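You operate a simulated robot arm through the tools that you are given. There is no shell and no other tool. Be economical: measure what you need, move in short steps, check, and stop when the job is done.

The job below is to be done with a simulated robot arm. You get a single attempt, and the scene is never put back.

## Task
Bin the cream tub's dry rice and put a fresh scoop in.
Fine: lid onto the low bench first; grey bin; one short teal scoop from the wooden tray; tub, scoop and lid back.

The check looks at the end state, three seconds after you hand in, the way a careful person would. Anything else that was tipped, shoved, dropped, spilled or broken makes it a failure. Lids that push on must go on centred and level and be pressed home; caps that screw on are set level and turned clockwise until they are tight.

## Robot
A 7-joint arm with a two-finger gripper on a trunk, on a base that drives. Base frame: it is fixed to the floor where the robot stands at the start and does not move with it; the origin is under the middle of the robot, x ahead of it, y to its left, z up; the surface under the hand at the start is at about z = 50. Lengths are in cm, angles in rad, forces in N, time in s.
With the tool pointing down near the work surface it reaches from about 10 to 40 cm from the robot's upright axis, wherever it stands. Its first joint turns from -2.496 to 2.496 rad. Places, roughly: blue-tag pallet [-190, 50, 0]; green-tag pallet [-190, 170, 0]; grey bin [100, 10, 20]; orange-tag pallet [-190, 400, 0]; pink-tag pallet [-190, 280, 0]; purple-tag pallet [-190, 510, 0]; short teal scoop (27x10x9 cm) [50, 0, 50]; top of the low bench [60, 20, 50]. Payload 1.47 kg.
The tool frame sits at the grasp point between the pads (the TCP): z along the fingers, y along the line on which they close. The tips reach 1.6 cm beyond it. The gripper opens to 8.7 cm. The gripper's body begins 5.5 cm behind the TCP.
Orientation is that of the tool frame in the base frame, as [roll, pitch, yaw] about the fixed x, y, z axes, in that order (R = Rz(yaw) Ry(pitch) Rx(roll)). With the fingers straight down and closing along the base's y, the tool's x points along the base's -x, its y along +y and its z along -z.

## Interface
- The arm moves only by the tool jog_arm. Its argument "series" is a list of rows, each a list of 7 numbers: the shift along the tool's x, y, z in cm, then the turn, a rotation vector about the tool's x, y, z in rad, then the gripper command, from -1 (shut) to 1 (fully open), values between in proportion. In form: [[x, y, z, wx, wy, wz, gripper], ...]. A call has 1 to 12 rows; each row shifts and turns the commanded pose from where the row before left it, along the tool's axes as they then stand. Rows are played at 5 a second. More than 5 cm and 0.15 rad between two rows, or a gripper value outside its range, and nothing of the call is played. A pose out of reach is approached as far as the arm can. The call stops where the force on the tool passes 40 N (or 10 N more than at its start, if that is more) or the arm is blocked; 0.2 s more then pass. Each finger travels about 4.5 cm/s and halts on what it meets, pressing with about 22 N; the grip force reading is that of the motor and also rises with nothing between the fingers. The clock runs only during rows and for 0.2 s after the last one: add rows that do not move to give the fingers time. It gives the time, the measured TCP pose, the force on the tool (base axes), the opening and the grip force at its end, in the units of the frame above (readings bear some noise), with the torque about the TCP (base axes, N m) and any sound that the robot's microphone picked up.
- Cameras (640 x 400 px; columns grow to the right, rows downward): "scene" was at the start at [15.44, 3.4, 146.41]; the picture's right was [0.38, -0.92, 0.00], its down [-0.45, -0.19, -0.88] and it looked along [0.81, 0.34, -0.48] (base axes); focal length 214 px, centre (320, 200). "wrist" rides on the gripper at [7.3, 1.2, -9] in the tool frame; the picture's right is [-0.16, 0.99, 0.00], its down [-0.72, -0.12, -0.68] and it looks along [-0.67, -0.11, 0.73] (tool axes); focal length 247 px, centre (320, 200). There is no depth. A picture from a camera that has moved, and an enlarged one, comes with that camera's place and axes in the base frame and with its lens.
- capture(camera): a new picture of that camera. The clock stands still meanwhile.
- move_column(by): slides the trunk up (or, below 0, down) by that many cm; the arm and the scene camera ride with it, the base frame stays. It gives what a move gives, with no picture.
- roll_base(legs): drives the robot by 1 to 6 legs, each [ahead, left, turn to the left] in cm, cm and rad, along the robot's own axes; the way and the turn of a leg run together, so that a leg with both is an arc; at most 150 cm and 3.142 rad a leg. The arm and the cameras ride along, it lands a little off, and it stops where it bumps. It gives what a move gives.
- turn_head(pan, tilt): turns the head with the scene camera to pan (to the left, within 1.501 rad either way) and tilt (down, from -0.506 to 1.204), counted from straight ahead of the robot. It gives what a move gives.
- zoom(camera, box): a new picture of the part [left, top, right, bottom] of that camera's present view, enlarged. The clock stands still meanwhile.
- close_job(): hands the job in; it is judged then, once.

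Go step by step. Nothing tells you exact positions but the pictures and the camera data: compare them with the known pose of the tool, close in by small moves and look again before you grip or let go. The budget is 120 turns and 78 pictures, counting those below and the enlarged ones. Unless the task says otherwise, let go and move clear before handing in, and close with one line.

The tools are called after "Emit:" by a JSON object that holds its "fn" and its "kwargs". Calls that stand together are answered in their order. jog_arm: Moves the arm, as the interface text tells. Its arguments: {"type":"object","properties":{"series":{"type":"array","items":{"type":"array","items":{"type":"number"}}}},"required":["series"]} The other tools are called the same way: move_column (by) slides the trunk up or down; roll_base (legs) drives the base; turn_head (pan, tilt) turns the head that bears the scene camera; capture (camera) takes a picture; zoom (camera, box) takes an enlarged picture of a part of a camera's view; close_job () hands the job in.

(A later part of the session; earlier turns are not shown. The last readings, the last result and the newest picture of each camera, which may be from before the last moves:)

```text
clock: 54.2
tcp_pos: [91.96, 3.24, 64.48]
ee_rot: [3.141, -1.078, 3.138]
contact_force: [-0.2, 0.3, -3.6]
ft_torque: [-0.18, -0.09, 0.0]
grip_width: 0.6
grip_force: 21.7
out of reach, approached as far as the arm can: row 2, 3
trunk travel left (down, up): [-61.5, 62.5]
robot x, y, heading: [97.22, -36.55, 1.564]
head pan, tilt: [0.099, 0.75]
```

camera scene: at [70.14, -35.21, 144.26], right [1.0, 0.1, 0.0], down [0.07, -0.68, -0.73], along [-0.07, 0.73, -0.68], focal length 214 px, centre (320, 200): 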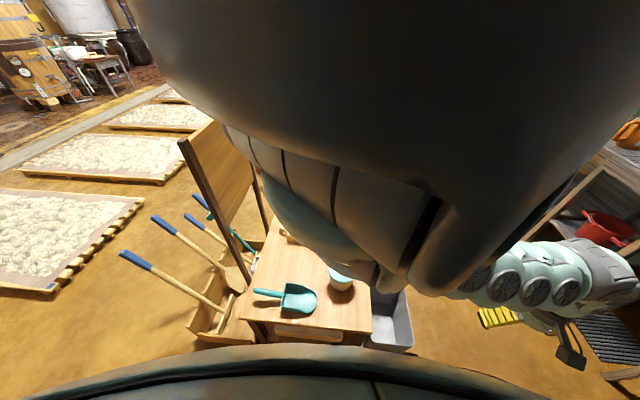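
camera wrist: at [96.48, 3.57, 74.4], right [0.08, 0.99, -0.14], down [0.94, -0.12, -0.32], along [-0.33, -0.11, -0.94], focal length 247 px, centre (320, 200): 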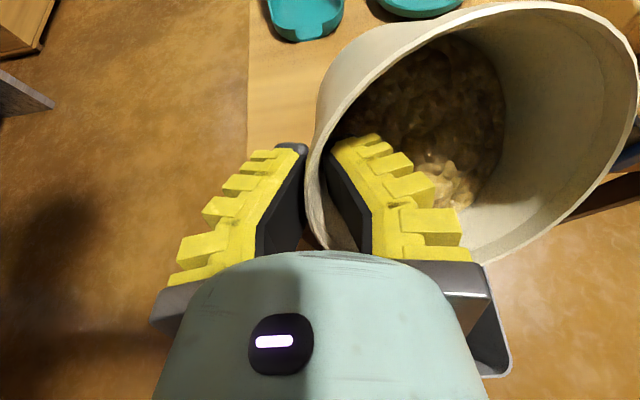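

I'll shift right 4 cm to clear the bench end, lower the trunk 8 cm for more arm freedom, and test more rotation.

Emit:
{"fn": "roll_base", "kwargs": {"legs": [[0, -4, 0]]}}

Emit:
{"fn": "move_column", "kwargs": {"by": -8}}

Emit:
{"fn": "jog_arm", "kwargs": {"series": [[0, 0, 0, 0, 0.06, 0, -1]]}}

Emit:
{"fn": "capture", "kwargs": {"camera": "wrist"}}

```text
clock: 55.1
tcp_pos: [96.08, 2.99, 64.36]
ee_rot: [3.141, -1.079, 3.14]
contact_force: [0.7, -0.5, -3.0]
ft_torque: [-0.16, -0.11, 0.0]
grip_width: 0.6
grip_force: 21.8
trunk travel left (down, up): [-61.5, 62.5]
robot x, y, heading: [101.32, -36.86, 1.566]
head pan, tilt: [0.099, 0.75]
```

```text
clock: 56.2
tcp_pos: [96.0, 3.05, 56.48]
ee_rot: [3.14, -1.079, 3.136]
contact_force: [0.3, 0.8, -3.6]
ft_torque: [-0.21, -0.1, -0.01]
grip_width: 0.6
grip_force: 22.1
trunk travel left (down, up): [-53.5, 70.5]
robot x, y, heading: [101.45, -36.57, 1.568]
head pan, tilt: [0.099, 0.75]
```

```text
clock: 56.6
tcp_pos: [95.54, 1.5, 57.61]
ee_rot: [-3.14, -1.143, 3.138]
contact_force: [-0.1, -1.5, -3.7]
ft_torque: [-0.19, -0.12, 0.0]
grip_width: 0.61
grip_force: 22.0
out of reach, approached as far as the arm can: row 1
trunk travel left (down, up): [-53.5, 70.5]
robot x, y, heading: [101.62, -36.5, 1.564]
head pan, tilt: [0.099, 0.75]
```

```text
44 pictures are left
camera wrist: at [100.67, 2.74, 68.19], right [0.07, 0.99, -0.14], down [0.92, -0.12, -0.37], along [-0.39, -0.11, -0.92], focal length 247 px, centre (320, 200)
```

wrist: 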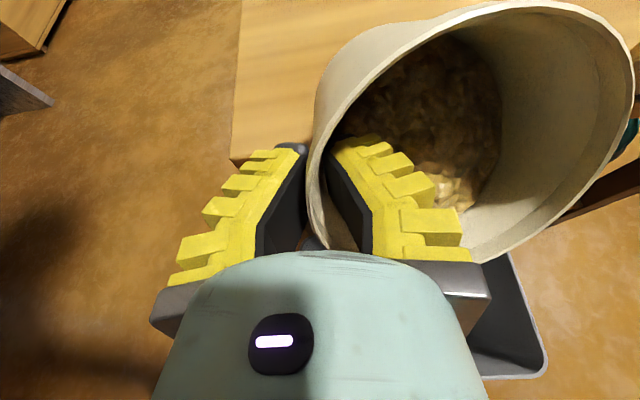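

The arm is now overextended because the hand swings to +x; I should stand further right and nearer. I'll tilt back a bit, drive, then re-approach.

Emit:
{"fn": "jog_arm", "kwargs": {"series": [[0, 0, 0, 0, -0.14, 0, -1], [0, 0, 0, 0, -0.14, 0, -1], [0, 0, 0, 0, -0.14, 0, -1], [0, 0, 0, 0, 0, 0, -1]]}}

Emit:
{"fn": "roll_base", "kwargs": {"legs": [[6, -14, 0]]}}

```text
clock: 57.6
tcp_pos: [95.96, 1.64, 57.73]
ee_rot: [-3.141, -0.719, 3.138]
contact_force: [-0.4, -0.2, -3.6]
ft_torque: [-0.16, -0.08, 0.01]
grip_width: 0.6
grip_force: 21.7
trunk travel left (down, up): [-53.5, 70.5]
robot x, y, heading: [101.32, -36.46, 1.568]
head pan, tilt: [0.099, 0.75]
```

```text
clock: 59.0
tcp_pos: [109.73, 7.55, 57.77]
ee_rot: [3.139, -0.719, 3.137]
contact_force: [-0.3, -0.3, -2.5]
ft_torque: [-0.16, -0.1, 0.01]
grip_width: 0.61
grip_force: 21.9
trunk travel left (down, up): [-53.5, 70.5]
robot x, y, heading: [115.03, -30.73, 1.564]
head pan, tilt: [0.099, 0.75]
```

Emit:
{"fn": "jog_arm", "kwargs": {"series": [[2.9, -0.5, 2.2, 0, 0, 0, -1], [2.9, -0.5, 2.2, 0, 0, 0, -1], [2.9, -0.5, 2.2, 0, 0, 0, -1], [2.9, -0.5, 2.2, 0, 0, 0, -1], [0, 0, 0, 0, 0.13, 0, -1], [0, 0, 0, 0, 0.13, 0, -1], [0, 0, 0, 0, 0.13, 0, -1]]}}

```text
clock: 60.6
tcp_pos: [95.16, 5.75, 58.71]
ee_rot: [3.141, -1.11, 3.136]
contact_force: [-0.2, -0.1, -3.6]
ft_torque: [-0.21, -0.12, -0.02]
grip_width: 0.59
grip_force: 22.2
trunk travel left (down, up): [-53.5, 70.5]
robot x, y, heading: [115.42, -30.45, 1.568]
head pan, tilt: [0.099, 0.75]
```

Good, it reaches now. Continue tipping slowly.

Emit:
{"fn": "jog_arm", "kwargs": {"series": [[0, 0, 0, 0, 0.1, 0, -1], [0, 0, 0, 0, 0.1, 0, -1], [0, 0, 0, 0, 0.1, 0, -1], [0, 0, 0, 0, 0.1, 0, -1]]}}

Emit:
{"fn": "capture", "kwargs": {"camera": "wrist"}}

```text
clock: 61.6
tcp_pos: [95.12, 3.95, 62.01]
ee_rot: [3.043, -1.501, -3.043]
contact_force: [0.0, 0.9, -2.2]
ft_torque: [-0.13, -0.1, 0.01]
grip_width: 0.62
grip_force: 21.6
out of reach, approached as far as the arm can: row 3, 4
trunk travel left (down, up): [-53.5, 70.5]
robot x, y, heading: [115.32, -30.91, 1.57]
head pan, tilt: [0.099, 0.75]
```

```text
43 pictures are left
camera wrist: at [103.48, 5.08, 70.01], right [0.01, 0.99, -0.15], down [0.73, -0.11, -0.68], along [-0.68, -0.1, -0.72], focal length 247 px, centre (320, 200)
```

wrist: 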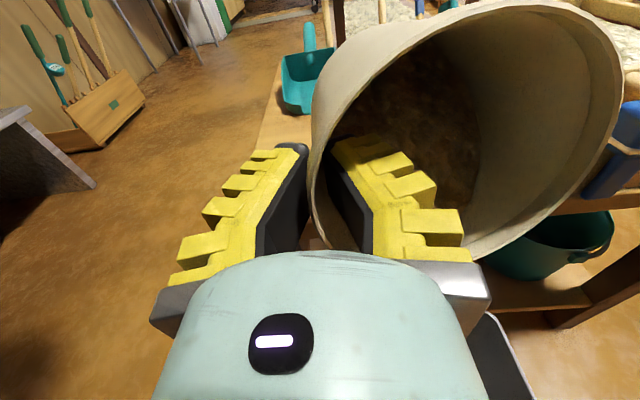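

Rice is flowing into the bin. Continue tipping while letting the tub rise a bit for reach.

Emit:
{"fn": "jog_arm", "kwargs": {"series": [[2.5, -0.5, 0, 0, 0.08, 0, -1], [2, -0.5, 0, 0, 0.08, 0, -1], [0.5, -0.5, 0, 0, 0.1, 0, -1], [0.5, 0, 0, 0, 0.1, 0, -1], [0.5, 0, 0, 0, 0.1, 0, -1]]}}

Emit:
{"fn": "capture", "kwargs": {"camera": "wrist"}}

```text
clock: 62.8
tcp_pos: [94.43, 3.31, 72.01]
ee_rot: [0.008, -1.169, -0.01]
contact_force: [0.1, -0.1, -0.6]
ft_torque: [-0.03, -0.03, -0.03]
grip_width: 0.6
grip_force: 21.9
out of reach, approached as far as the arm can: row 3, 4, 5
trunk travel left (down, up): [-53.5, 70.5]
robot x, y, heading: [115.58, -30.56, 1.565]
head pan, tilt: [0.099, 0.75]
```

```text
42 pictures are left
camera wrist: at [105.44, 4.52, 75.43], right [-0.06, 0.99, -0.14], down [0.34, -0.11, -0.93], along [-0.94, -0.1, -0.33], focal length 247 px, centre (320, 200)
```

wrist: 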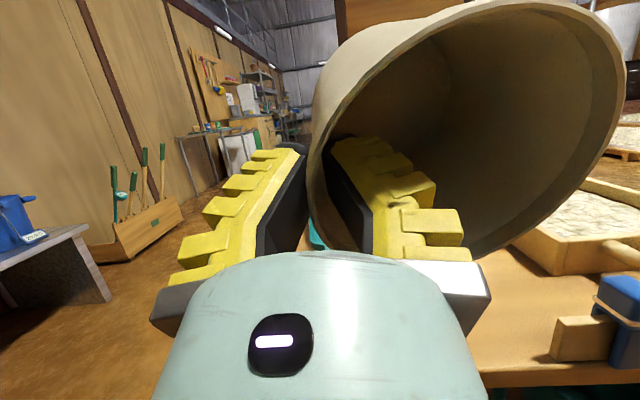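

Nearly empty at ~113°. A bit more tilt and a shake.

Emit:
{"fn": "jog_arm", "kwargs": {"series": [[1.5, 0, 0, 0, 0.1, 0, -1], [1.5, 0, 0, 0, 0.1, 0, -1], [0, 0, 0, 0, 0.1, 0, -1], [0, 0, 0, 0, -0.1, 0, -1], [0, 0, 0, 0, 0.1, 0, -1], [0, 0, 0, 0, 0, 0, -1]]}}

Emit:
{"fn": "capture", "kwargs": {"camera": "wrist"}}

```text
clock: 64.2
tcp_pos: [94.97, 4.66, 74.36]
ee_rot: [0.003, -1.077, -0.008]
contact_force: [0.1, 0.5, -0.4]
ft_torque: [-0.03, 0.0, 0.03]
grip_width: 0.61
grip_force: 21.7
out of reach, approached as far as the arm can: row 1, 2, 3
trunk travel left (down, up): [-53.5, 70.5]
robot x, y, heading: [115.52, -30.65, 1.571]
head pan, tilt: [0.099, 0.75]
```

```text
41 pictures are left
camera wrist: at [106.3, 5.84, 76.69], right [-0.07, 0.99, -0.14], down [0.25, -0.12, -0.96], along [-0.96, -0.1, -0.24], focal length 247 px, centre (320, 200)
```

wrist: 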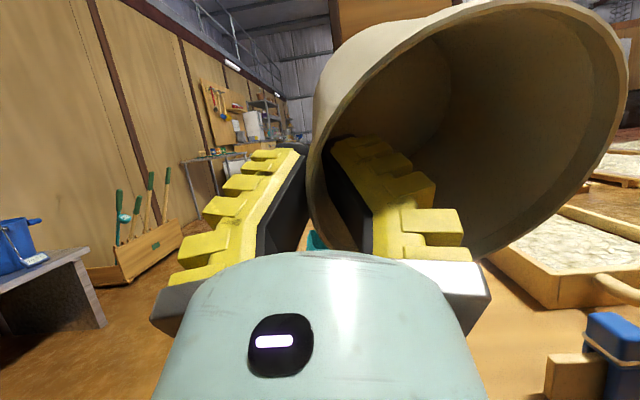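

The tub looks empty. Rotate it back upright.

Emit:
{"fn": "jog_arm", "kwargs": {"series": [[0, 0, 0, 0, -0.14, 0, -1], [0, 0, 0, 0, -0.14, 0, -1], [0, 0, 0, 0, -0.14, 0, -1], [0, 0, 0, 0, -0.14, 0, -1], [0, 0, 0, 0, -0.14, 0, -1], [0, 0, 0, 0, -0.14, 0, -1], [0, 0, 0, 0, -0.14, 0, -1], [0, 0, 0, 0, -0.14, 0, -1], [0, 0, 0, 0, -0.14, 0, -1], [0, 0, 0, 0, -0.14, 0, -1], [0, 0, 0, 0, -0.14, 0, -1], [0, 0, 0, 0, -0.14, 0, -1]]}}

Emit:
{"fn": "capture", "kwargs": {"camera": "wrist"}}

```text
clock: 66.8
tcp_pos: [95.63, 16.21, 63.54]
ee_rot: [-3.112, -0.616, -3.14]
contact_force: [-0.4, 0.5, -0.4]
ft_torque: [-0.06, -0.03, -0.01]
grip_width: 0.59
grip_force: 22.0
out of reach, approached as far as the arm can: row 3, 4, 5, 6, 7, 9, 10, 11, 12
trunk travel left (down, up): [-53.5, 70.5]
robot x, y, heading: [115.01, -30.78, 1.567]
head pan, tilt: [0.099, 0.75]
```

```text
40 pictures are left
camera wrist: at [94.73, 17.68, 75.12], right [0.11, 0.99, -0.12], down [0.99, -0.09, 0.14], along [0.13, -0.13, -0.98], focal length 247 px, centre (320, 200)
```

wrist: 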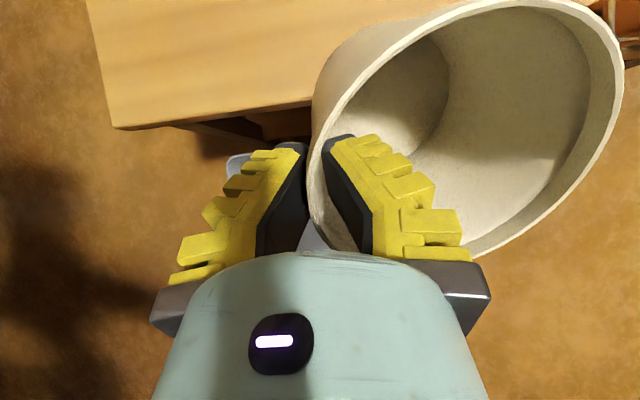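

Empty and clean. The arm drifted outward in y; bring it back toward me and up.

Emit:
{"fn": "jog_arm", "kwargs": {"series": [[1.2, -2.5, -1.7, 0, 0, 0, -1], [1.2, -2.5, -1.7, 0, 0, 0, -1], [0, -2.5, 0, 0, -0.1, 0, -1], [0, -2, 0, 0, -0.1, 0, -1]]}}

```text
clock: 67.8
tcp_pos: [94.7, 13.83, 61.34]
ee_rot: [-3.1, -0.432, -3.138]
contact_force: [-0.4, 0.0, -1.3]
ft_torque: [-0.04, -0.01, 0.02]
grip_width: 0.61
grip_force: 22.1
out of reach, approached as far as the arm can: row 1, 2, 3, 4
trunk travel left (down, up): [-53.5, 70.5]
robot x, y, heading: [115.25, -30.81, 1.571]
head pan, tilt: [0.099, 0.75]
```

The arm is against its inner (fold) limit; raising the trunk frees it.

Emit:
{"fn": "move_column", "kwargs": {"by": 12}}

Emit:
{"fn": "jog_arm", "kwargs": {"series": [[0, -2, 0, 0, -0.14, 0, -1], [0, -2, 0, 0, -0.14, 0, -1], [0, -2, 0, 0, -0.14, 0, -1]]}}

```text
clock: 69.3
tcp_pos: [94.74, 13.81, 73.37]
ee_rot: [-3.1, -0.434, -3.134]
contact_force: [-0.2, -0.8, -1.0]
ft_torque: [-0.05, 0.03, 0.04]
grip_width: 0.62
grip_force: 22.1
trunk travel left (down, up): [-65.5, 58.5]
robot x, y, heading: [115.13, -30.75, 1.567]
head pan, tilt: [0.099, 0.75]
```

```text
clock: 70.1
tcp_pos: [93.76, 9.85, 72.19]
ee_rot: [-3.103, -0.012, -3.119]
contact_force: [0.1, -0.1, -0.7]
ft_torque: [-0.04, -0.01, -0.02]
grip_width: 0.61
grip_force: 22.3
out of reach, approached as far as the arm can: row 1, 2, 3
trunk travel left (down, up): [-65.5, 58.5]
robot x, y, heading: [115.14, -30.83, 1.564]
head pan, tilt: [0.099, 0.75]
```

Upright again. Bring the arm to my front, then drive back left to the tub's place.

Emit:
{"fn": "jog_arm", "kwargs": {"series": [[-4.2, 0, 0, -0.038, 0, 0.022, -1], [-4.2, -0.5, 0, 0, 0, 0, -1], [-4.2, -0.5, 0, 0, 0, 0, -1], [-4.2, -0.5, 0, 0, 0, 0, -1], [-4.2, -0.5, 0, 0, 0, 0, -1], [-4.2, -0.5, 0, 0, 0, 0, -1]]}}

Emit:
{"fn": "roll_base", "kwargs": {"legs": [[0, 44, 0]]}}

Emit:
{"fn": "capture", "kwargs": {"camera": "wrist"}}

```text
clock: 71.5
tcp_pos: [116.22, 14.6, 66.52]
ee_rot: [3.136, -0.012, -3.141]
contact_force: [-0.7, 0.5, -0.6]
ft_torque: [-0.06, -0.01, -0.03]
grip_width: 0.6
grip_force: 22.3
out of reach, approached as far as the arm can: row 1, 2, 3, 4, 5, 6
trunk travel left (down, up): [-65.5, 58.5]
robot x, y, heading: [115.25, -30.58, 1.572]
head pan, tilt: [0.099, 0.75]
```

```text
clock: 74.2
tcp_pos: [71.72, 14.66, 66.53]
ee_rot: [3.138, -0.014, 3.139]
contact_force: [-0.1, -0.6, -0.7]
ft_torque: [-0.03, 0.0, 0.0]
grip_width: 0.62
grip_force: 21.8
trunk travel left (down, up): [-65.5, 58.5]
robot x, y, heading: [71.09, -30.45, 1.565]
head pan, tilt: [0.099, 0.75]
```

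```text
39 pictures are left
camera wrist: at [64.58, 15.83, 75.69], right [0.16, 0.99, 0.0], down [0.73, -0.12, 0.67], along [0.66, -0.11, -0.74], focal length 247 px, centre (320, 200)
```

wrist: 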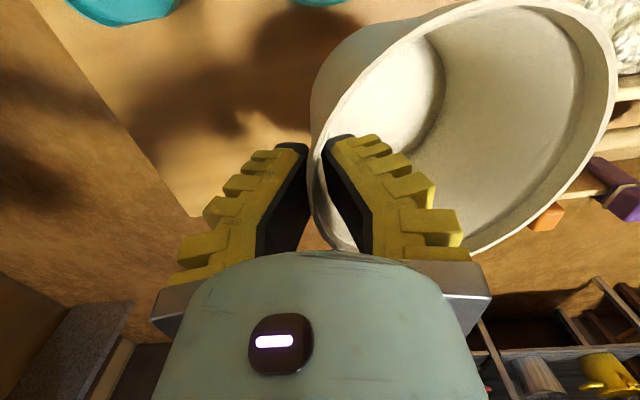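

Now correct the ~0.2 rad sag by tilting the hand, move over the original spot and look.

Emit:
{"fn": "jog_arm", "kwargs": {"series": [[-1.2, -2.5, 0, -0.1, 0.012, 0, -1], [-1.2, -2.5, 0, -0.1, 0, 0, -1], [-1, -2.5, 0, 0, 0, 0, -1]]}}

Emit:
{"fn": "capture", "kwargs": {"camera": "wrist"}}

```text
clock: 75.0
tcp_pos: [76.05, 9.18, 61.42]
ee_rot: [2.94, -0.026, 3.14]
contact_force: [-0.6, 0.1, -1.2]
ft_torque: [-0.05, 0.04, 0.02]
grip_width: 0.6
grip_force: 21.0
out of reach, approached as far as the arm can: row 1, 2
trunk travel left (down, up): [-65.5, 58.5]
robot x, y, heading: [70.63, -30.28, 1.564]
head pan, tilt: [0.099, 0.75]
```

```text
38 pictures are left
camera wrist: at [68.99, 8.55, 70.78], right [0.16, 0.97, 0.19], down [0.74, -0.25, 0.62], along [0.65, 0.04, -0.76], focal length 247 px, centre (320, 200)
```

wrist: 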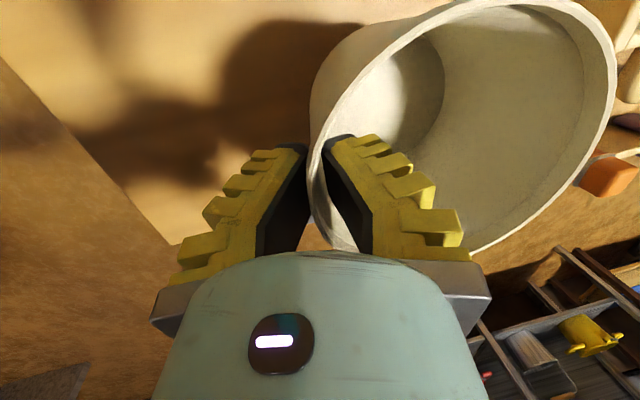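

Emit:
{"fn": "jog_arm", "kwargs": {"series": [[0.9, -2.46, 1.54, 0, -0.026, 0, -1], [0, 0, 0, 0, 0, 0, -1]]}}

```text
clock: 75.6
tcp_pos: [75.36, 7.22, 59.62]
ee_rot: [2.937, 0.001, 3.136]
contact_force: [0.3, -0.1, -0.3]
ft_torque: [-0.03, 0.03, 0.0]
grip_width: 0.6
grip_force: 21.7
trunk travel left (down, up): [-65.5, 58.5]
robot x, y, heading: [70.72, -30.21, 1.564]
head pan, tilt: [0.099, 0.75]
```

Emit:
{"fn": "jog_arm", "kwargs": {"series": [[0.1, -0.25, 0.78, 0, 0, 0, -1], [0, -0.08, 0.4, 0, 0, 0, -1], [0, -0.06, 0.3, 0, 0, 0, -1]]}}

Emit:
{"fn": "capture", "kwargs": {"camera": "wrist"}}

```text
clock: 76.4
tcp_pos: [75.39, 7.12, 57.97]
ee_rot: [2.94, 0.003, 3.138]
contact_force: [3.1, -4.1, 13.5]
ft_torque: [0.01, 0.12, 0.03]
grip_width: 0.59
grip_force: 22.2
trunk travel left (down, up): [-65.5, 58.5]
robot x, y, heading: [71.0, -30.46, 1.565]
head pan, tilt: [0.099, 0.75]
```

```text
37 pictures are left
camera wrist: at [68.03, 6.54, 67.23], right [0.16, 0.97, 0.2], down [0.72, -0.25, 0.64], along [0.67, 0.04, -0.74], focal length 247 px, centre (320, 200)
```

wrist: 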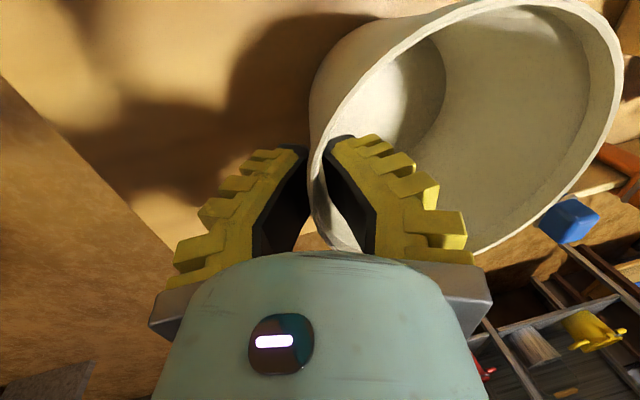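

Bottom is on the bench. Release slowly and level the hand while rising.

Emit:
{"fn": "jog_arm", "kwargs": {"series": [[0, 0, 0, 0, 0, 0, -0.7], [0, 0, 0, 0, 0, 0, -0.3], [0, 0, 0, 0, 0, 0, -0.05], [0, 0, 0, 0, 0, 0, 0], [0, 0, 0, 0, 0, 0, 0]]}}

Emit:
{"fn": "jog_arm", "kwargs": {"series": [[0, 0, -2, 0, 0, 0, 0], [0, 0, -2, 0, 0, 0, 0], [0, 0, -3, 0.1, 0, 0, 0], [4, 0, -2, 0.1, 0, 0, 0], [4.5, 0.5, 0, 0, 0, 0, 0.3]]}}

Emit:
{"fn": "capture", "kwargs": {"camera": "wrist"}}

```text
clock: 77.6
tcp_pos: [75.11, 7.12, 58.03]
ee_rot: [2.94, 0.0, 3.137]
contact_force: [0.8, 1.0, 0.5]
ft_torque: [0.02, 0.0, -0.02]
grip_width: 4.9
grip_force: 4.0
trunk travel left (down, up): [-65.5, 58.5]
robot x, y, heading: [71.19, -30.82, 1.566]
head pan, tilt: [0.099, 0.75]
```

```text
clock: 78.8
tcp_pos: [66.65, 7.77, 61.35]
ee_rot: [3.141, -0.003, 3.136]
contact_force: [-0.5, 0.3, -0.1]
ft_torque: [0.0, 0.06, 0.03]
grip_width: 6.14
grip_force: 3.3
out of reach, approached as far as the arm can: row 2, 3, 4
trunk travel left (down, up): [-65.5, 58.5]
robot x, y, heading: [70.88, -30.81, 1.567]
head pan, tilt: [0.099, 0.75]
```

```text
36 pictures are left
camera wrist: at [59.35, 9.12, 70.53], right [0.16, 0.99, 0.0], down [0.72, -0.12, 0.68], along [0.67, -0.11, -0.73], focal length 247 px, centre (320, 200)
```

wrist: 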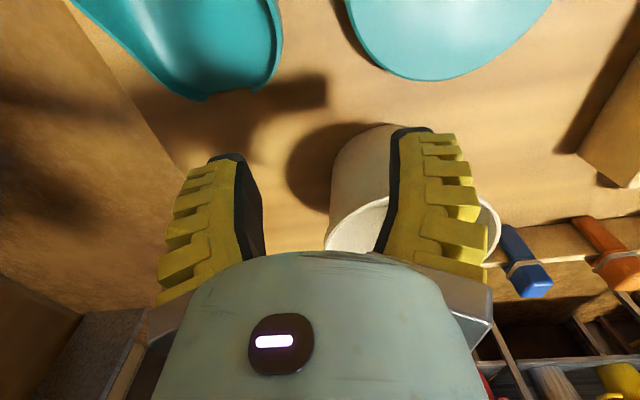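

The arm rose less than asked; raise the trunk and check the tub's standing.

Emit:
{"fn": "move_column", "kwargs": {"by": 12}}

Emit:
{"fn": "capture", "kwargs": {"camera": "wrist"}}

```text
clock: 80.3
tcp_pos: [66.97, 7.93, 73.46]
ee_rot: [3.138, 0.0, 3.136]
contact_force: [0.2, 0.2, 1.1]
ft_torque: [-0.01, -0.02, 0.02]
grip_width: 6.15
grip_force: 3.3
trunk travel left (down, up): [-77.5, 46.5]
robot x, y, heading: [71.03, -30.32, 1.563]
head pan, tilt: [0.099, 0.75]
```

```text
35 pictures are left
camera wrist: at [59.67, 9.16, 82.5], right [0.16, 0.99, 0.0], down [0.72, -0.12, 0.68], along [0.67, -0.11, -0.73], focal length 247 px, centre (320, 200)
```

wrist: 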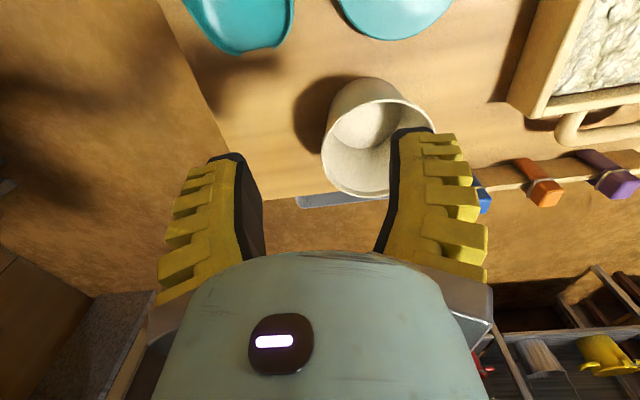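

The tub stands upright at its original spot. Now I need the tray's layout and free floor around it; take a scene look.

Emit:
{"fn": "turn_head", "kwargs": {"pan": 0.4, "tilt": 0.7}}

Emit:
{"fn": "capture", "kwargs": {"camera": "scene"}}

```text
clock: 81.1
tcp_pos: [67.02, 8.0, 73.44]
ee_rot: [3.138, 0.001, 3.136]
contact_force: [0.4, 0.5, -0.5]
ft_torque: [-0.02, 0.0, -0.01]
grip_width: 6.15
grip_force: 3.6
trunk travel left (down, up): [-77.5, 46.5]
robot x, y, heading: [70.96, -30.12, 1.569]
head pan, tilt: [0.4, 0.7]
```

```text
34 pictures are left
camera scene: at [68.27, -15.49, 144.6], right [0.94, 0.33, 0.0], down [0.21, -0.62, -0.76], along [-0.25, 0.72, -0.65], focal length 214 px, centre (320, 200)
```

scene: 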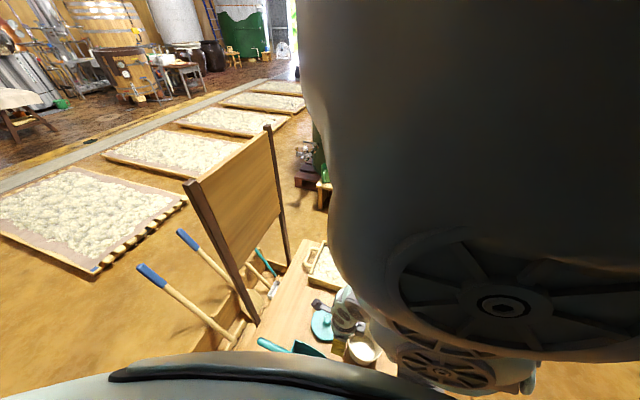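

Tray spans about x 47–77, y 32–52, so I'll scoop from the far side. First fetch the scoop: drive left and slightly back to face its handle.

Emit:
{"fn": "roll_base", "kwargs": {"legs": [[-4, 24, 0]]}}

Emit:
{"fn": "capture", "kwargs": {"camera": "wrist"}}

```text
clock: 82.9
tcp_pos: [43.18, 4.09, 73.44]
ee_rot: [3.137, 0.001, 3.134]
contact_force: [-0.8, 0.6, -0.9]
ft_torque: [0.02, 0.03, -0.02]
grip_width: 6.11
grip_force: 3.8
trunk travel left (down, up): [-77.5, 46.5]
robot x, y, heading: [46.84, -34.18, 1.564]
head pan, tilt: [0.4, 0.7]
```

```text
33 pictures are left
camera wrist: at [35.86, 5.42, 82.51], right [0.17, 0.99, 0.0], down [0.72, -0.12, 0.68], along [0.67, -0.11, -0.73], focal length 247 px, centre (320, 200)
```

wrist: 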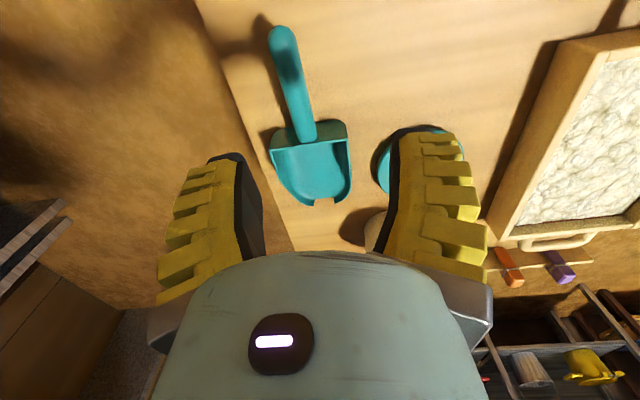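

Handle runs from (39.4, 1.4, 58) to (50, 1, 55). I'll position over its blade end and lower via the trunk.

Emit:
{"fn": "jog_arm", "kwargs": {"series": [[-2.3, -1.45, 0, 0, 0, 0, 0.3], [-2.3, -1.45, 0, 0, 0, 0, 0.3]]}}

Emit:
{"fn": "move_column", "kwargs": {"by": -11}}

Emit:
{"fn": "capture", "kwargs": {"camera": "wrist"}}

```text
clock: 83.5
tcp_pos: [47.89, 1.66, 72.49]
ee_rot: [3.138, -0.001, 3.136]
contact_force: [-0.5, -0.2, 0.5]
ft_torque: [-0.02, 0.02, -0.03]
grip_width: 6.15
grip_force: 3.3
out of reach, approached as far as the arm can: row 1, 2
trunk travel left (down, up): [-77.5, 46.5]
robot x, y, heading: [47.05, -34.29, 1.563]
head pan, tilt: [0.4, 0.7]
```

```text
clock: 84.9
tcp_pos: [47.73, 1.66, 61.49]
ee_rot: [3.137, 0.0, 3.134]
contact_force: [-0.4, 0.4, -0.2]
ft_torque: [-0.01, 0.0, 0.03]
grip_width: 6.14
grip_force: 3.4
trunk travel left (down, up): [-66.5, 57.5]
robot x, y, heading: [46.98, -34.35, 1.562]
head pan, tilt: [0.4, 0.7]
```

```text
32 pictures are left
camera wrist: at [40.49, 2.88, 70.59], right [0.17, 0.99, 0.0], down [0.72, -0.12, 0.68], along [0.67, -0.11, -0.73], focal length 247 px, centre (320, 200)
```

wrist: 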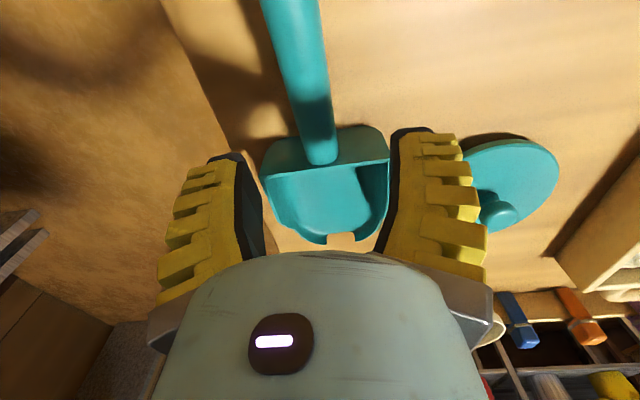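

Emit:
{"fn": "jog_arm", "kwargs": {"series": [[0, -0.3, 2, 0, 0, 0, 0.3], [0, 0, 2, 0, 0, 0, 0.3], [0, 0, 1.5, 0, 0, 0, 0.3], [0, 0, 0, 0, 0, 0, 0.3]]}}

Emit:
{"fn": "capture", "kwargs": {"camera": "wrist"}}

```text
clock: 85.9
tcp_pos: [47.9, 1.2, 56.19]
ee_rot: [-3.136, 0.002, 3.132]
contact_force: [0.0, 0.6, -0.1]
ft_torque: [0.01, 0.0, -0.02]
grip_width: 6.15
grip_force: 3.4
out of reach, approached as far as the arm can: row 3
trunk travel left (down, up): [-66.5, 57.5]
robot x, y, heading: [47.14, -34.45, 1.556]
head pan, tilt: [0.4, 0.7]
```

```text
31 pictures are left
camera wrist: at [40.47, 2.48, 65.34], right [0.17, 0.99, 0.0], down [0.72, -0.12, 0.68], along [0.67, -0.12, -0.73], focal length 247 px, centre (320, 200)
```

wrist: 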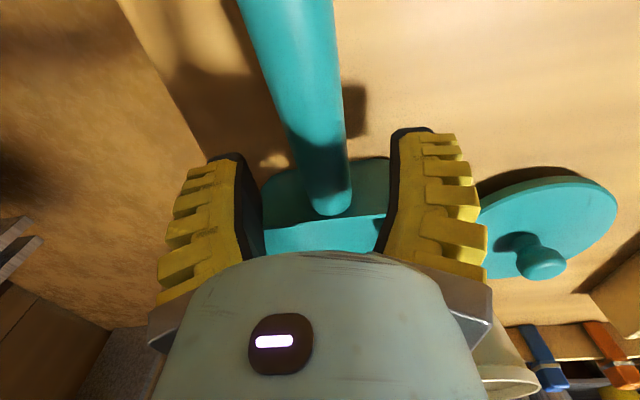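

Emit:
{"fn": "move_column", "kwargs": {"by": -0.8}}

Emit:
{"fn": "jog_arm", "kwargs": {"series": [[0, 0.2, 0, 0, 0, 0, -0.2], [0, 0, 0, 0, 0, 0, -0.6], [0, 0, 0, 0, 0, 0, -1], [0, 0, 0, 0, 0, 0, -1], [0, 0, 0, 0, 0, 0, -1], [0, 0, 0, 0, 0, 0, -1]]}}

```text
clock: 86.5
tcp_pos: [47.84, 1.21, 55.35]
ee_rot: [-3.138, 0.001, 3.133]
contact_force: [0.2, 0.2, 0.9]
ft_torque: [0.03, 0.0, 0.03]
grip_width: 6.13
grip_force: 3.7
trunk travel left (down, up): [-65.7, 58.3]
robot x, y, heading: [47.29, -34.28, 1.565]
head pan, tilt: [0.4, 0.7]
```

```text
clock: 87.9
tcp_pos: [47.62, 1.31, 55.44]
ee_rot: [-3.135, 0.002, 3.133]
contact_force: [-1.1, -2.2, 10.3]
ft_torque: [-0.02, -0.3, 0.03]
grip_width: 2.35
grip_force: 21.8
trunk travel left (down, up): [-65.7, 58.3]
robot x, y, heading: [47.17, -34.26, 1.566]
head pan, tilt: [0.4, 0.7]
```

Handle gripped (2.35 cm) at TCP (47.6, 1.3, 55.4). Lift by the trunk.

Emit:
{"fn": "move_column", "kwargs": {"by": 3}}

Emit:
{"fn": "move_column", "kwargs": {"by": 12}}

Emit:
{"fn": "capture", "kwargs": {"camera": "wrist"}}

```text
clock: 88.7
tcp_pos: [47.86, 1.29, 58.43]
ee_rot: [-3.135, 0.0, 3.134]
contact_force: [-1.1, 0.8, -1.2]
ft_torque: [0.0, 0.09, 0.01]
grip_width: 1.8
grip_force: 21.8
trunk travel left (down, up): [-68.7, 55.3]
robot x, y, heading: [46.83, -34.3, 1.561]
head pan, tilt: [0.4, 0.7]
```

```text
clock: 90.2
tcp_pos: [47.75, 1.36, 70.39]
ee_rot: [-3.136, 0.001, 3.133]
contact_force: [-0.8, 0.1, -1.9]
ft_torque: [-0.05, 0.06, -0.01]
grip_width: 1.79
grip_force: 22.0
trunk travel left (down, up): [-80.7, 43.3]
robot x, y, heading: [47.1, -34.54, 1.557]
head pan, tilt: [0.4, 0.7]
```

```text
30 pictures are left
camera wrist: at [40.45, 2.66, 79.51], right [0.17, 0.99, -0.01], down [0.72, -0.12, 0.68], along [0.67, -0.12, -0.73], focal length 247 px, centre (320, 200)
```

wrist: 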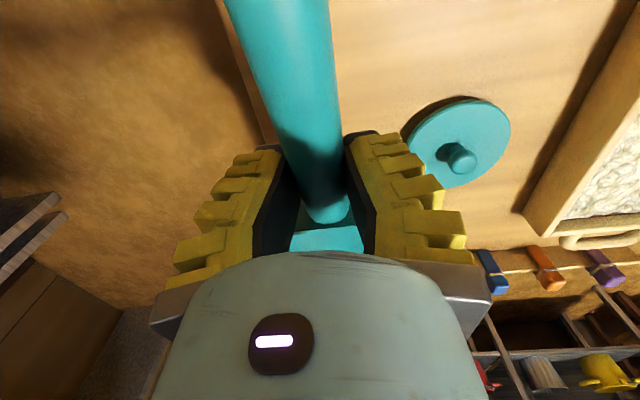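

Scoop is held. Now drive round the +x end of the bench to the far side, facing −y.

Emit:
{"fn": "roll_base", "kwargs": {"legs": [[-6, -83, 0], [0, 0, 3.14], [-125, 0, 0]]}}

Emit:
{"fn": "capture", "kwargs": {"camera": "wrist"}}

```text
clock: 107.9
tcp_pos: [131.79, 50.15, 70.4]
ee_rot: [-3.136, -0.001, -0.023]
contact_force: [-0.3, -0.8, -1.3]
ft_torque: [-0.02, -0.01, 0.03]
grip_width: 1.78
grip_force: 22.1
trunk travel left (down, up): [-80.7, 43.3]
robot x, y, heading: [132.9, 85.53, -1.591]
head pan, tilt: [0.4, 0.7]
```

```text
29 pictures are left
camera wrist: at [138.98, 48.81, 79.52], right [-0.18, -0.98, -0.01], down [-0.72, 0.13, 0.68], along [-0.67, 0.13, -0.73], focal length 247 px, centre (320, 200)
```

wrist: 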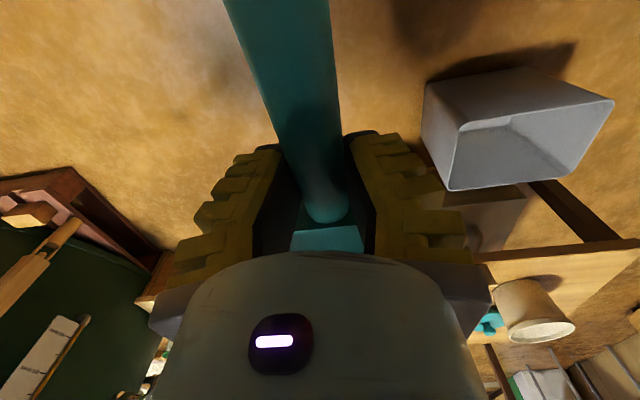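

Path is clear; the bin seems fine. Move across to the tray.

Emit:
{"fn": "roll_base", "kwargs": {"legs": [[3, -52, 0.02]]}}

Emit:
{"fn": "capture", "kwargs": {"camera": "wrist"}}

```text
clock: 110.9
tcp_pos: [80.51, 47.72, 70.49]
ee_rot: [-3.136, 0.0, -0.004]
contact_force: [-0.1, 0.3, -1.3]
ft_torque: [-0.03, -0.07, 0.0]
grip_width: 1.8
grip_force: 22.1
trunk travel left (down, up): [-80.7, 43.3]
robot x, y, heading: [81.13, 83.36, -1.573]
head pan, tilt: [0.4, 0.7]
```

```text
28 pictures are left
camera wrist: at [87.72, 46.61, 79.52], right [-0.16, -0.99, -0.01], down [-0.72, 0.11, 0.68], along [-0.67, 0.11, -0.73], focal length 247 px, centre (320, 200)
```

wrist: 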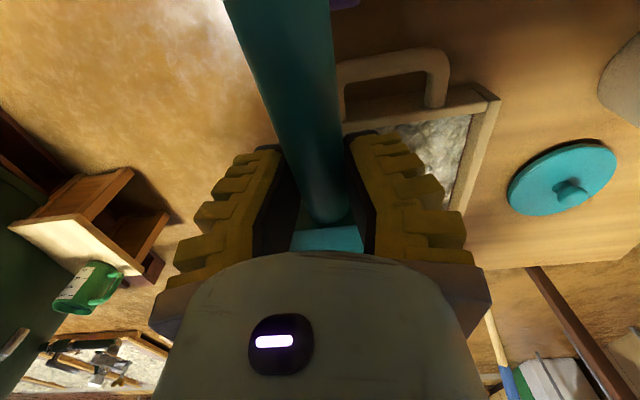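

Emit:
{"fn": "zoom", "kwargs": {"camera": "wrist", "box": [330, 40, 510, 220]}}

Emit:
{"fn": "roll_base", "kwargs": {"legs": [[6.5, 0, 0]]}}

Emit:
{"fn": "turn_head", "kwargs": {"pan": -0.5, "tilt": 0.9}}

Emit:
{"fn": "capture", "kwargs": {"camera": "scene"}}

```text
2.22 times, centred on (420, 130) of wrist
camera zoom: at [87.72, 46.61, 79.52], right [-0.16, -0.99, -0.01], down [-0.72, 0.11, 0.68], along [-0.67, 0.11, -0.73], focal length 549 px, centre (98, 356)
```

zoom: 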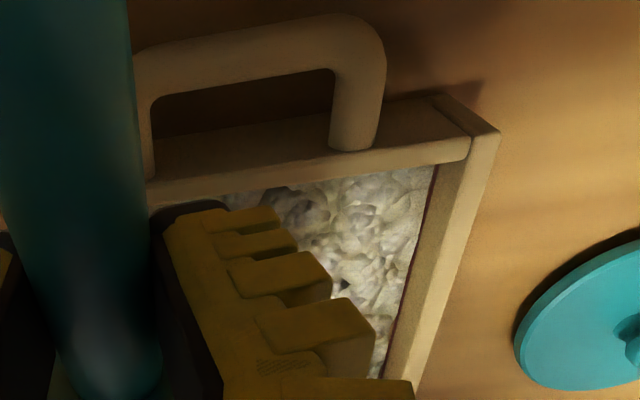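

```text
clock: 111.9
tcp_pos: [80.47, 41.33, 70.42]
ee_rot: [-3.136, 0.003, -0.003]
contact_force: [0.3, 0.6, -1.8]
ft_torque: [-0.02, -0.06, -0.01]
grip_width: 1.78
grip_force: 22.4
trunk travel left (down, up): [-80.7, 43.3]
robot x, y, heading: [80.94, 76.98, -1.573]
head pan, tilt: [0.4, 0.7]
```

```text
clock: 113.1
tcp_pos: [80.5, 41.31, 70.57]
ee_rot: [-3.137, 0.001, -0.006]
contact_force: [-0.6, 0.6, -2.1]
ft_torque: [-0.04, -0.09, -0.03]
grip_width: 1.8
grip_force: 22.1
trunk travel left (down, up): [-80.7, 43.3]
robot x, y, heading: [80.83, 76.73, -1.571]
head pan, tilt: [-0.499, 0.901]
```

```text
26 pictures are left
camera scene: at [78.02, 62.74, 146.42], right [-0.92, 0.39, 0.0], down [0.3, 0.71, -0.64], along [-0.25, -0.58, -0.77], focal length 214 px, centre (320, 200)
```

scene: 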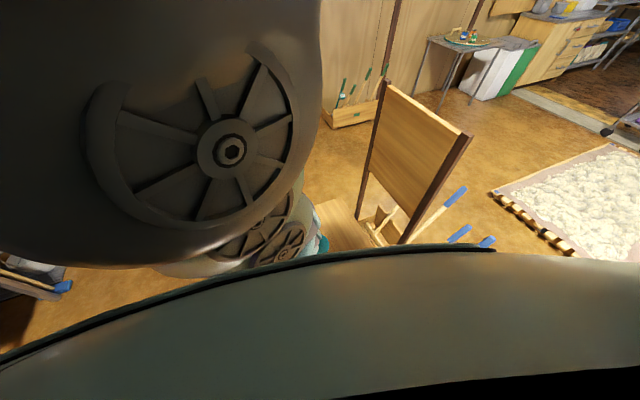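

The tray: walls top z≈55, rice ≈53.5, end wall at x≈75.8, centre y≈41. I'll pitch the scoop tip down 0.5 rad above the rice and look.

Emit:
{"fn": "jog_arm", "kwargs": {"series": [[0, 0, 0, 0, 0.125, 0, -1], [0, 0, 0, 0, 0.125, 0, -1], [0, 0, 0, 0, 0.125, 0, -1], [0, 0, 0, 0, 0.125, 0, -1], [0, 0, 0, 0, 0, 0, -1]]}}

Emit:
{"fn": "capture", "kwargs": {"camera": "wrist"}}

```text
clock: 114.3
tcp_pos: [80.44, 42.57, 71.12]
ee_rot: [-3.095, -0.252, -0.015]
contact_force: [0.4, 0.6, -1.2]
ft_torque: [0.03, -0.08, -0.02]
grip_width: 1.82
grip_force: 21.8
out of reach, approached as far as the arm can: row 2, 3, 4
trunk travel left (down, up): [-80.7, 43.3]
robot x, y, heading: [81.32, 76.92, -1.575]
head pan, tilt: [-0.499, 0.901]
```

```text
25 pictures are left
camera wrist: at [85.18, 40.96, 81.57], right [-0.16, -0.98, -0.08], down [-0.87, 0.1, 0.48], along [-0.47, 0.15, -0.87], focal length 247 px, centre (320, 200)
```

wrist: 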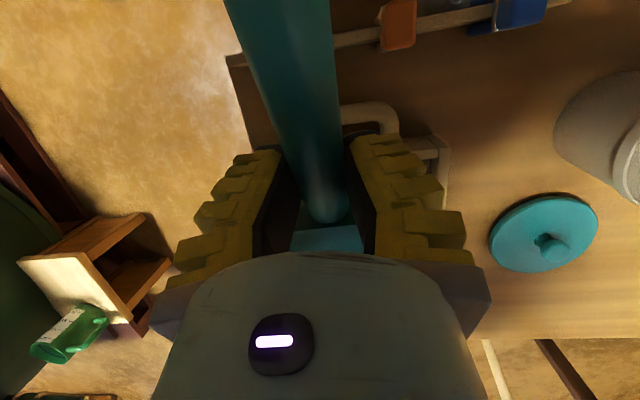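

Reach-limited again; lower the trunk 8 while raising the arm relative to it, then finish the pitch.

Emit:
{"fn": "jog_arm", "kwargs": {"series": [[0, 0, -3, -0.046, 0, 0, -1]]}}

Emit:
{"fn": "move_column", "kwargs": {"by": -8}}

Emit:
{"fn": "jog_arm", "kwargs": {"series": [[0, 0, 0, 0, 0.125, 0, -1], [0, 0, 0, 0, 0.125, 0, -1], [0, 0, 0, 0, 0, 0, -1]]}}

```text
clock: 114.7
tcp_pos: [80.31, 42.92, 73.91]
ee_rot: [-3.133, -0.267, -0.017]
contact_force: [8.2, 5.3, -1.3]
ft_torque: [-0.32, 0.4, -0.1]
grip_width: 1.78
grip_force: 22.5
trunk travel left (down, up): [-80.7, 43.3]
robot x, y, heading: [80.82, 77.09, -1.574]
head pan, tilt: [-0.499, 0.901]
```

```text
clock: 115.9
tcp_pos: [79.66, 42.45, 65.82]
ee_rot: [3.14, -0.255, -0.016]
contact_force: [0.2, -1.0, -1.3]
ft_torque: [0.02, -0.04, 0.0]
grip_width: 1.8
grip_force: 21.8
trunk travel left (down, up): [-72.7, 51.3]
robot x, y, heading: [80.7, 76.82, -1.576]
head pan, tilt: [-0.499, 0.901]
```

```text
clock: 116.7
tcp_pos: [79.69, 42.38, 66.07]
ee_rot: [3.14, -0.505, -0.016]
contact_force: [-0.5, -0.2, -2.2]
ft_torque: [0.0, -0.03, 0.0]
grip_width: 1.77
grip_force: 22.5
trunk travel left (down, up): [-72.7, 51.3]
robot x, y, heading: [81.0, 77.07, -1.572]
head pan, tilt: [-0.499, 0.901]
```

Emit:
{"fn": "capture", "kwargs": {"camera": "wrist"}}

```text
24 pictures are left
camera wrist: at [81.62, 41.31, 77.45], right [-0.15, -0.99, -0.08], down [-0.96, 0.13, 0.25], along [-0.23, 0.11, -0.97], focal length 247 px, centre (320, 200)
```

wrist: 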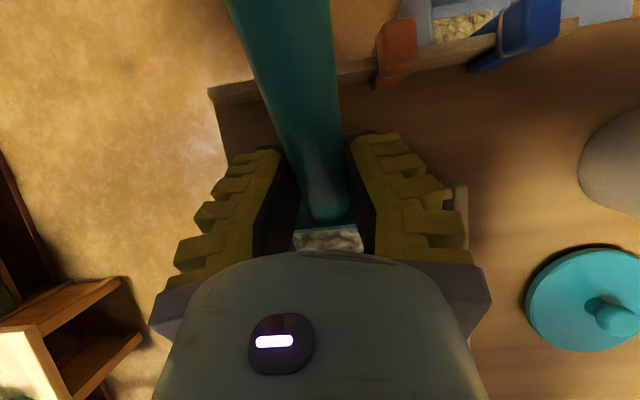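

Emit:
{"fn": "zoom", "kwargs": {"camera": "wrist", "box": [260, 160, 400, 260]}}

```text
4.00 times, centred on (330, 210) of wrist
camera zoom: at [81.62, 41.31, 77.45], right [-0.15, -0.99, -0.08], down [-0.96, 0.13, 0.25], along [-0.23, 0.11, -0.97], focal length 988 px, centre (280, 160)
```

zoom: 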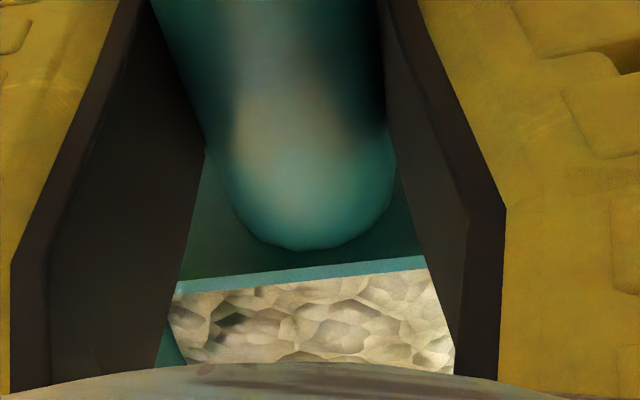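

Rice is already showing in the scoop. Push forward a little deeper, then level it over the tray.

Emit:
{"fn": "jog_arm", "kwargs": {"series": [[-2.44, 0.4, -0.76, 0, 0, 0, -1], [-2.44, 0.3, -0.76, 0, 0, 0, -1], [-1.76, 0, -0.96, 0, 0, 0, -1]]}}

Emit:
{"fn": "zoom", "kwargs": {"camera": "wrist", "box": [220, 120, 420, 260]}}

```text
clock: 117.5
tcp_pos: [74.08, 43.17, 67.1]
ee_rot: [-3.141, -0.503, -0.016]
contact_force: [-0.4, 0.0, -3.8]
ft_torque: [0.02, -0.11, -0.06]
grip_width: 1.72
grip_force: 21.6
out of reach, approached as far as the arm can: row 1, 2, 3
trunk travel left (down, up): [-72.7, 51.3]
robot x, y, heading: [80.76, 76.94, -1.574]
head pan, tilt: [-0.499, 0.901]
```

```text
2.86 times, centred on (320, 190) of wrist
camera zoom: at [76.0, 42.02, 78.53], right [-0.15, -0.98, -0.08], down [-0.96, 0.13, 0.25], along [-0.23, 0.11, -0.97], focal length 706 px, centre (320, 229)
```

zoom: 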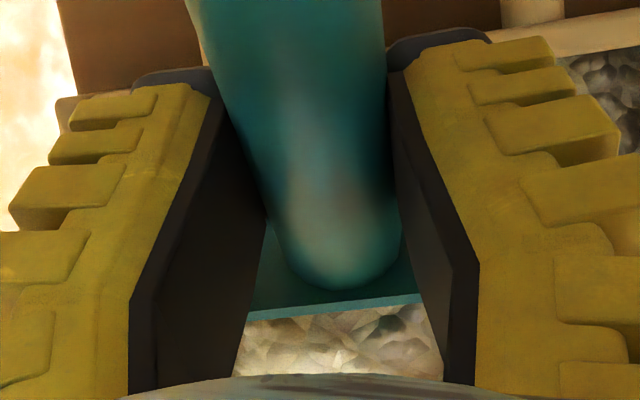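

The scoop now carries rice (+2 N). Level it, slightly nose-up, while still over the tray.

Emit:
{"fn": "jog_arm", "kwargs": {"series": [[0, 0, 0, 0, -0.1, 0, -1], [0, 0, 0, 0, -0.1, 0, -1], [0, 0, 0, 0, -0.1, 0, -1], [0, 0, 0, 0, -0.1, 0, -1], [0, 0, 0, 0, -0.1, 0, -1], [0, 0, 0, 0, -0.08, 0, -1], [0, 0, 0, 0, 0, 0, -1]]}}

Emit:
{"fn": "capture", "kwargs": {"camera": "wrist"}}

```text
clock: 119.1
tcp_pos: [74.22, 42.95, 66.98]
ee_rot: [3.14, 0.077, -0.016]
contact_force: [0.6, 0.7, -3.6]
ft_torque: [0.01, -0.18, 0.0]
grip_width: 1.67
grip_force: 22.0
trunk travel left (down, up): [-72.7, 51.3]
robot x, y, heading: [81.02, 77.02, -1.577]
head pan, tilt: [-0.499, 0.901]
```

```text
21 pictures are left
camera wrist: at [81.97, 41.81, 75.56], right [-0.17, -0.98, 0.01], down [-0.67, 0.13, 0.73], along [-0.72, 0.12, -0.68], focal length 247 px, centre (320, 200)
```

wrist: 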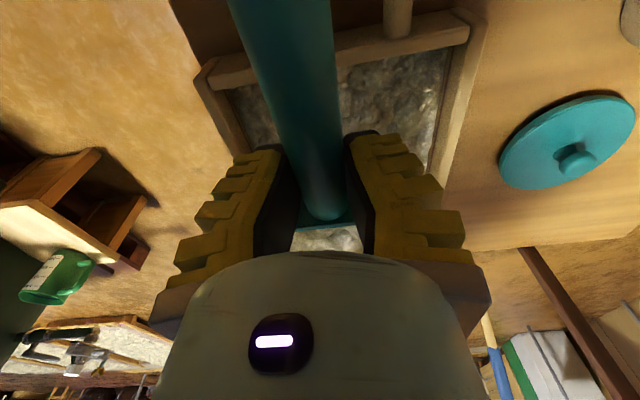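

Raise and drive back around to the tub side, keeping the scoop level.

Emit:
{"fn": "move_column", "kwargs": {"by": 6}}

Emit:
{"fn": "roll_base", "kwargs": {"legs": [[0, 52, 0], [118, 0, 0], [0, 0, -3.14]]}}

Emit:
{"fn": "capture", "kwargs": {"camera": "wrist"}}

```text
clock: 120.1
tcp_pos: [74.21, 43.1, 73.0]
ee_rot: [-3.14, 0.074, -0.014]
contact_force: [-0.5, -0.1, -5.1]
ft_torque: [-0.01, -0.25, 0.02]
grip_width: 1.65
grip_force: 21.8
trunk travel left (down, up): [-78.7, 45.3]
robot x, y, heading: [80.71, 76.54, -1.57]
head pan, tilt: [-0.499, 0.901]
```

```text
clock: 136.0
tcp_pos: [139.48, -6.27, 73.03]
ee_rot: [-3.141, 0.076, 3.139]
contact_force: [-0.7, 0.0, -2.9]
ft_torque: [0.01, 0.14, 0.0]
grip_width: 1.6
grip_force: 21.6
trunk travel left (down, up): [-78.7, 45.3]
robot x, y, heading: [132.9, -40.62, 1.583]
head pan, tilt: [-0.499, 0.901]
```

```text
20 pictures are left
camera wrist: at [131.58, -5.0, 81.55], right [0.16, 0.99, 0.01], down [0.67, -0.12, 0.73], along [0.72, -0.11, -0.68], focal length 247 px, centre (320, 200)
```

wrist: 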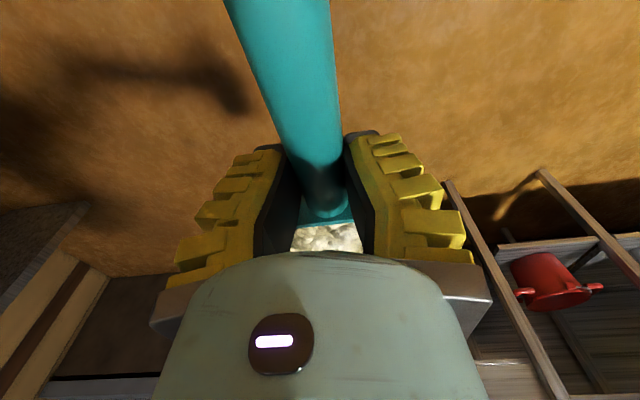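

Emit:
{"fn": "roll_base", "kwargs": {"legs": [[0, 82, -0.012], [17, 0, 0]]}}

Emit:
{"fn": "capture", "kwargs": {"camera": "wrist"}}

```text
clock: 141.4
tcp_pos: [58.65, 10.7, 73.04]
ee_rot: [3.141, 0.075, 3.124]
contact_force: [0.0, 0.4, -4.6]
ft_torque: [0.01, 0.19, 0.0]
grip_width: 1.6
grip_force: 21.8
trunk travel left (down, up): [-78.7, 45.3]
robot x, y, heading: [51.88, -22.88, 1.568]
head pan, tilt: [-0.499, 0.901]
```

```text
19 pictures are left
camera wrist: at [50.75, 11.89, 81.56], right [0.18, 0.98, 0.01], down [0.67, -0.13, 0.73], along [0.72, -0.12, -0.68], focal length 247 px, centre (320, 200)
```

wrist: 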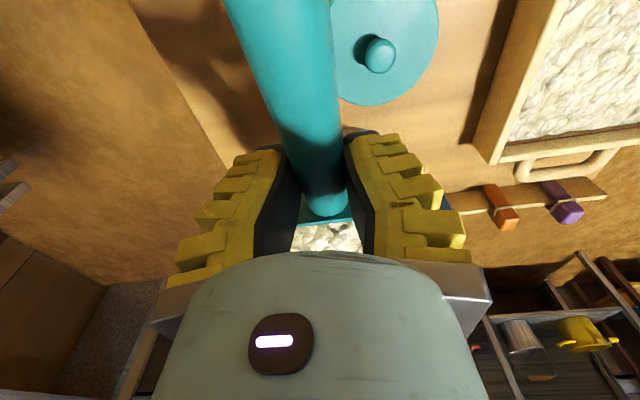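

The tub is hidden from the wrist camera; try the head camera.

Emit:
{"fn": "turn_head", "kwargs": {"pan": -0.75, "tilt": 1.1}}

Emit:
{"fn": "capture", "kwargs": {"camera": "scene"}}

```text
clock: 142.2
tcp_pos: [58.71, 10.62, 72.97]
ee_rot: [3.141, 0.075, 3.123]
contact_force: [-0.3, -0.7, -3.9]
ft_torque: [0.0, 0.18, 0.02]
grip_width: 1.6
grip_force: 22.7
trunk travel left (down, up): [-78.7, 45.3]
robot x, y, heading: [51.56, -23.39, 1.566]
head pan, tilt: [-0.75, 1.1]
```

```text
18 pictures are left
camera scene: at [56.73, -12.84, 142.64], right [0.58, -0.82, 0.0], down [-0.74, -0.52, -0.42], along [0.34, 0.24, -0.91], focal length 214 px, centre (320, 200)
```

scene: 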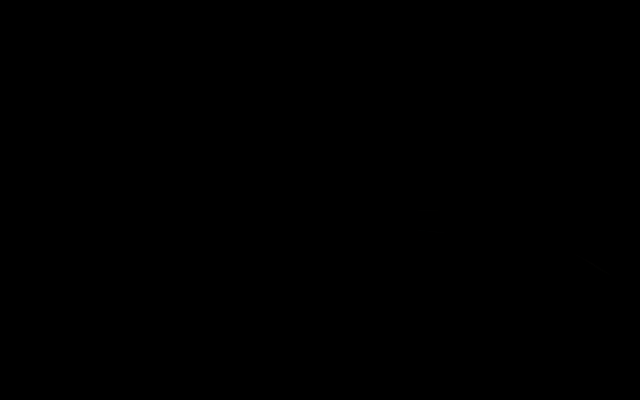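

Head view is blocked, so I'll work from geometry. Stand further right (as for the earlier tipping) and reposition the scoop so its tip is over the tub.

Emit:
{"fn": "roll_base", "kwargs": {"legs": [[0, -33, 0]]}}

Emit:
{"fn": "jog_arm", "kwargs": {"series": [[4.5, 0.4, 0, 0, 0, -0.017, -1], [4.5, 0.4, 0, 0, 0, 0, -1], [4.5, 0.4, 0, 0, 0, 0, -1], [4.5, 0.4, 0, 0, 0, 0, -1], [4.5, 0.4, 0, 0, 0, 0, -1], [4.5, 0.4, 0, 0, 0, 0, -1], [4, 0.4, 0, 0, 0, 0, -1]]}}

Emit:
{"fn": "capture", "kwargs": {"camera": "wrist"}}

```text
clock: 144.3
tcp_pos: [91.88, 10.31, 73.09]
ee_rot: [-3.139, 0.075, 3.123]
contact_force: [-1.0, 0.2, -4.1]
ft_torque: [0.0, 0.22, 0.0]
grip_width: 1.57
grip_force: 21.9
trunk travel left (down, up): [-78.7, 45.3]
robot x, y, heading: [84.55, -23.42, 1.562]
head pan, tilt: [-0.75, 1.1]
```

```text
clock: 146.2
tcp_pos: [68.11, 14.84, 72.36]
ee_rot: [-3.137, 0.086, 2.985]
contact_force: [0.7, 0.9, 0.7]
ft_torque: [-0.11, 0.05, 0.0]
grip_width: 0.0
grip_force: 22.0
out of reach, approached as far as the arm can: row 5, 6, 7
trunk travel left (down, up): [-78.7, 45.3]
robot x, y, heading: [84.92, -23.37, 1.561]
head pan, tilt: [-0.75, 1.1]
stopped in row 7: the arm was blocked; the commanded pose is now the measured one
```

```text
17 pictures are left
camera wrist: at [60.33, 17.21, 80.82], right [0.31, 0.95, 0.01], down [0.64, -0.22, 0.74], along [0.71, -0.22, -0.67], focal length 247 px, centre (320, 200)
```

wrist: 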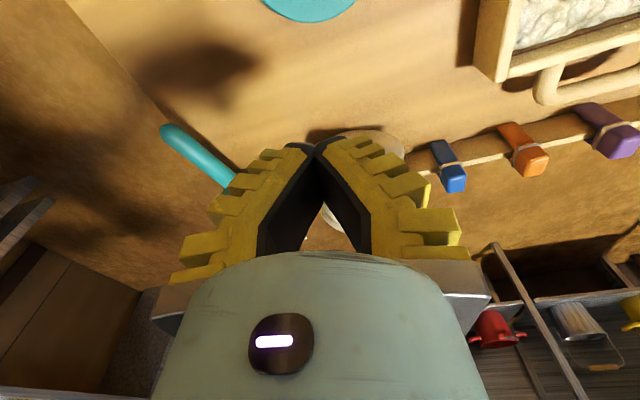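

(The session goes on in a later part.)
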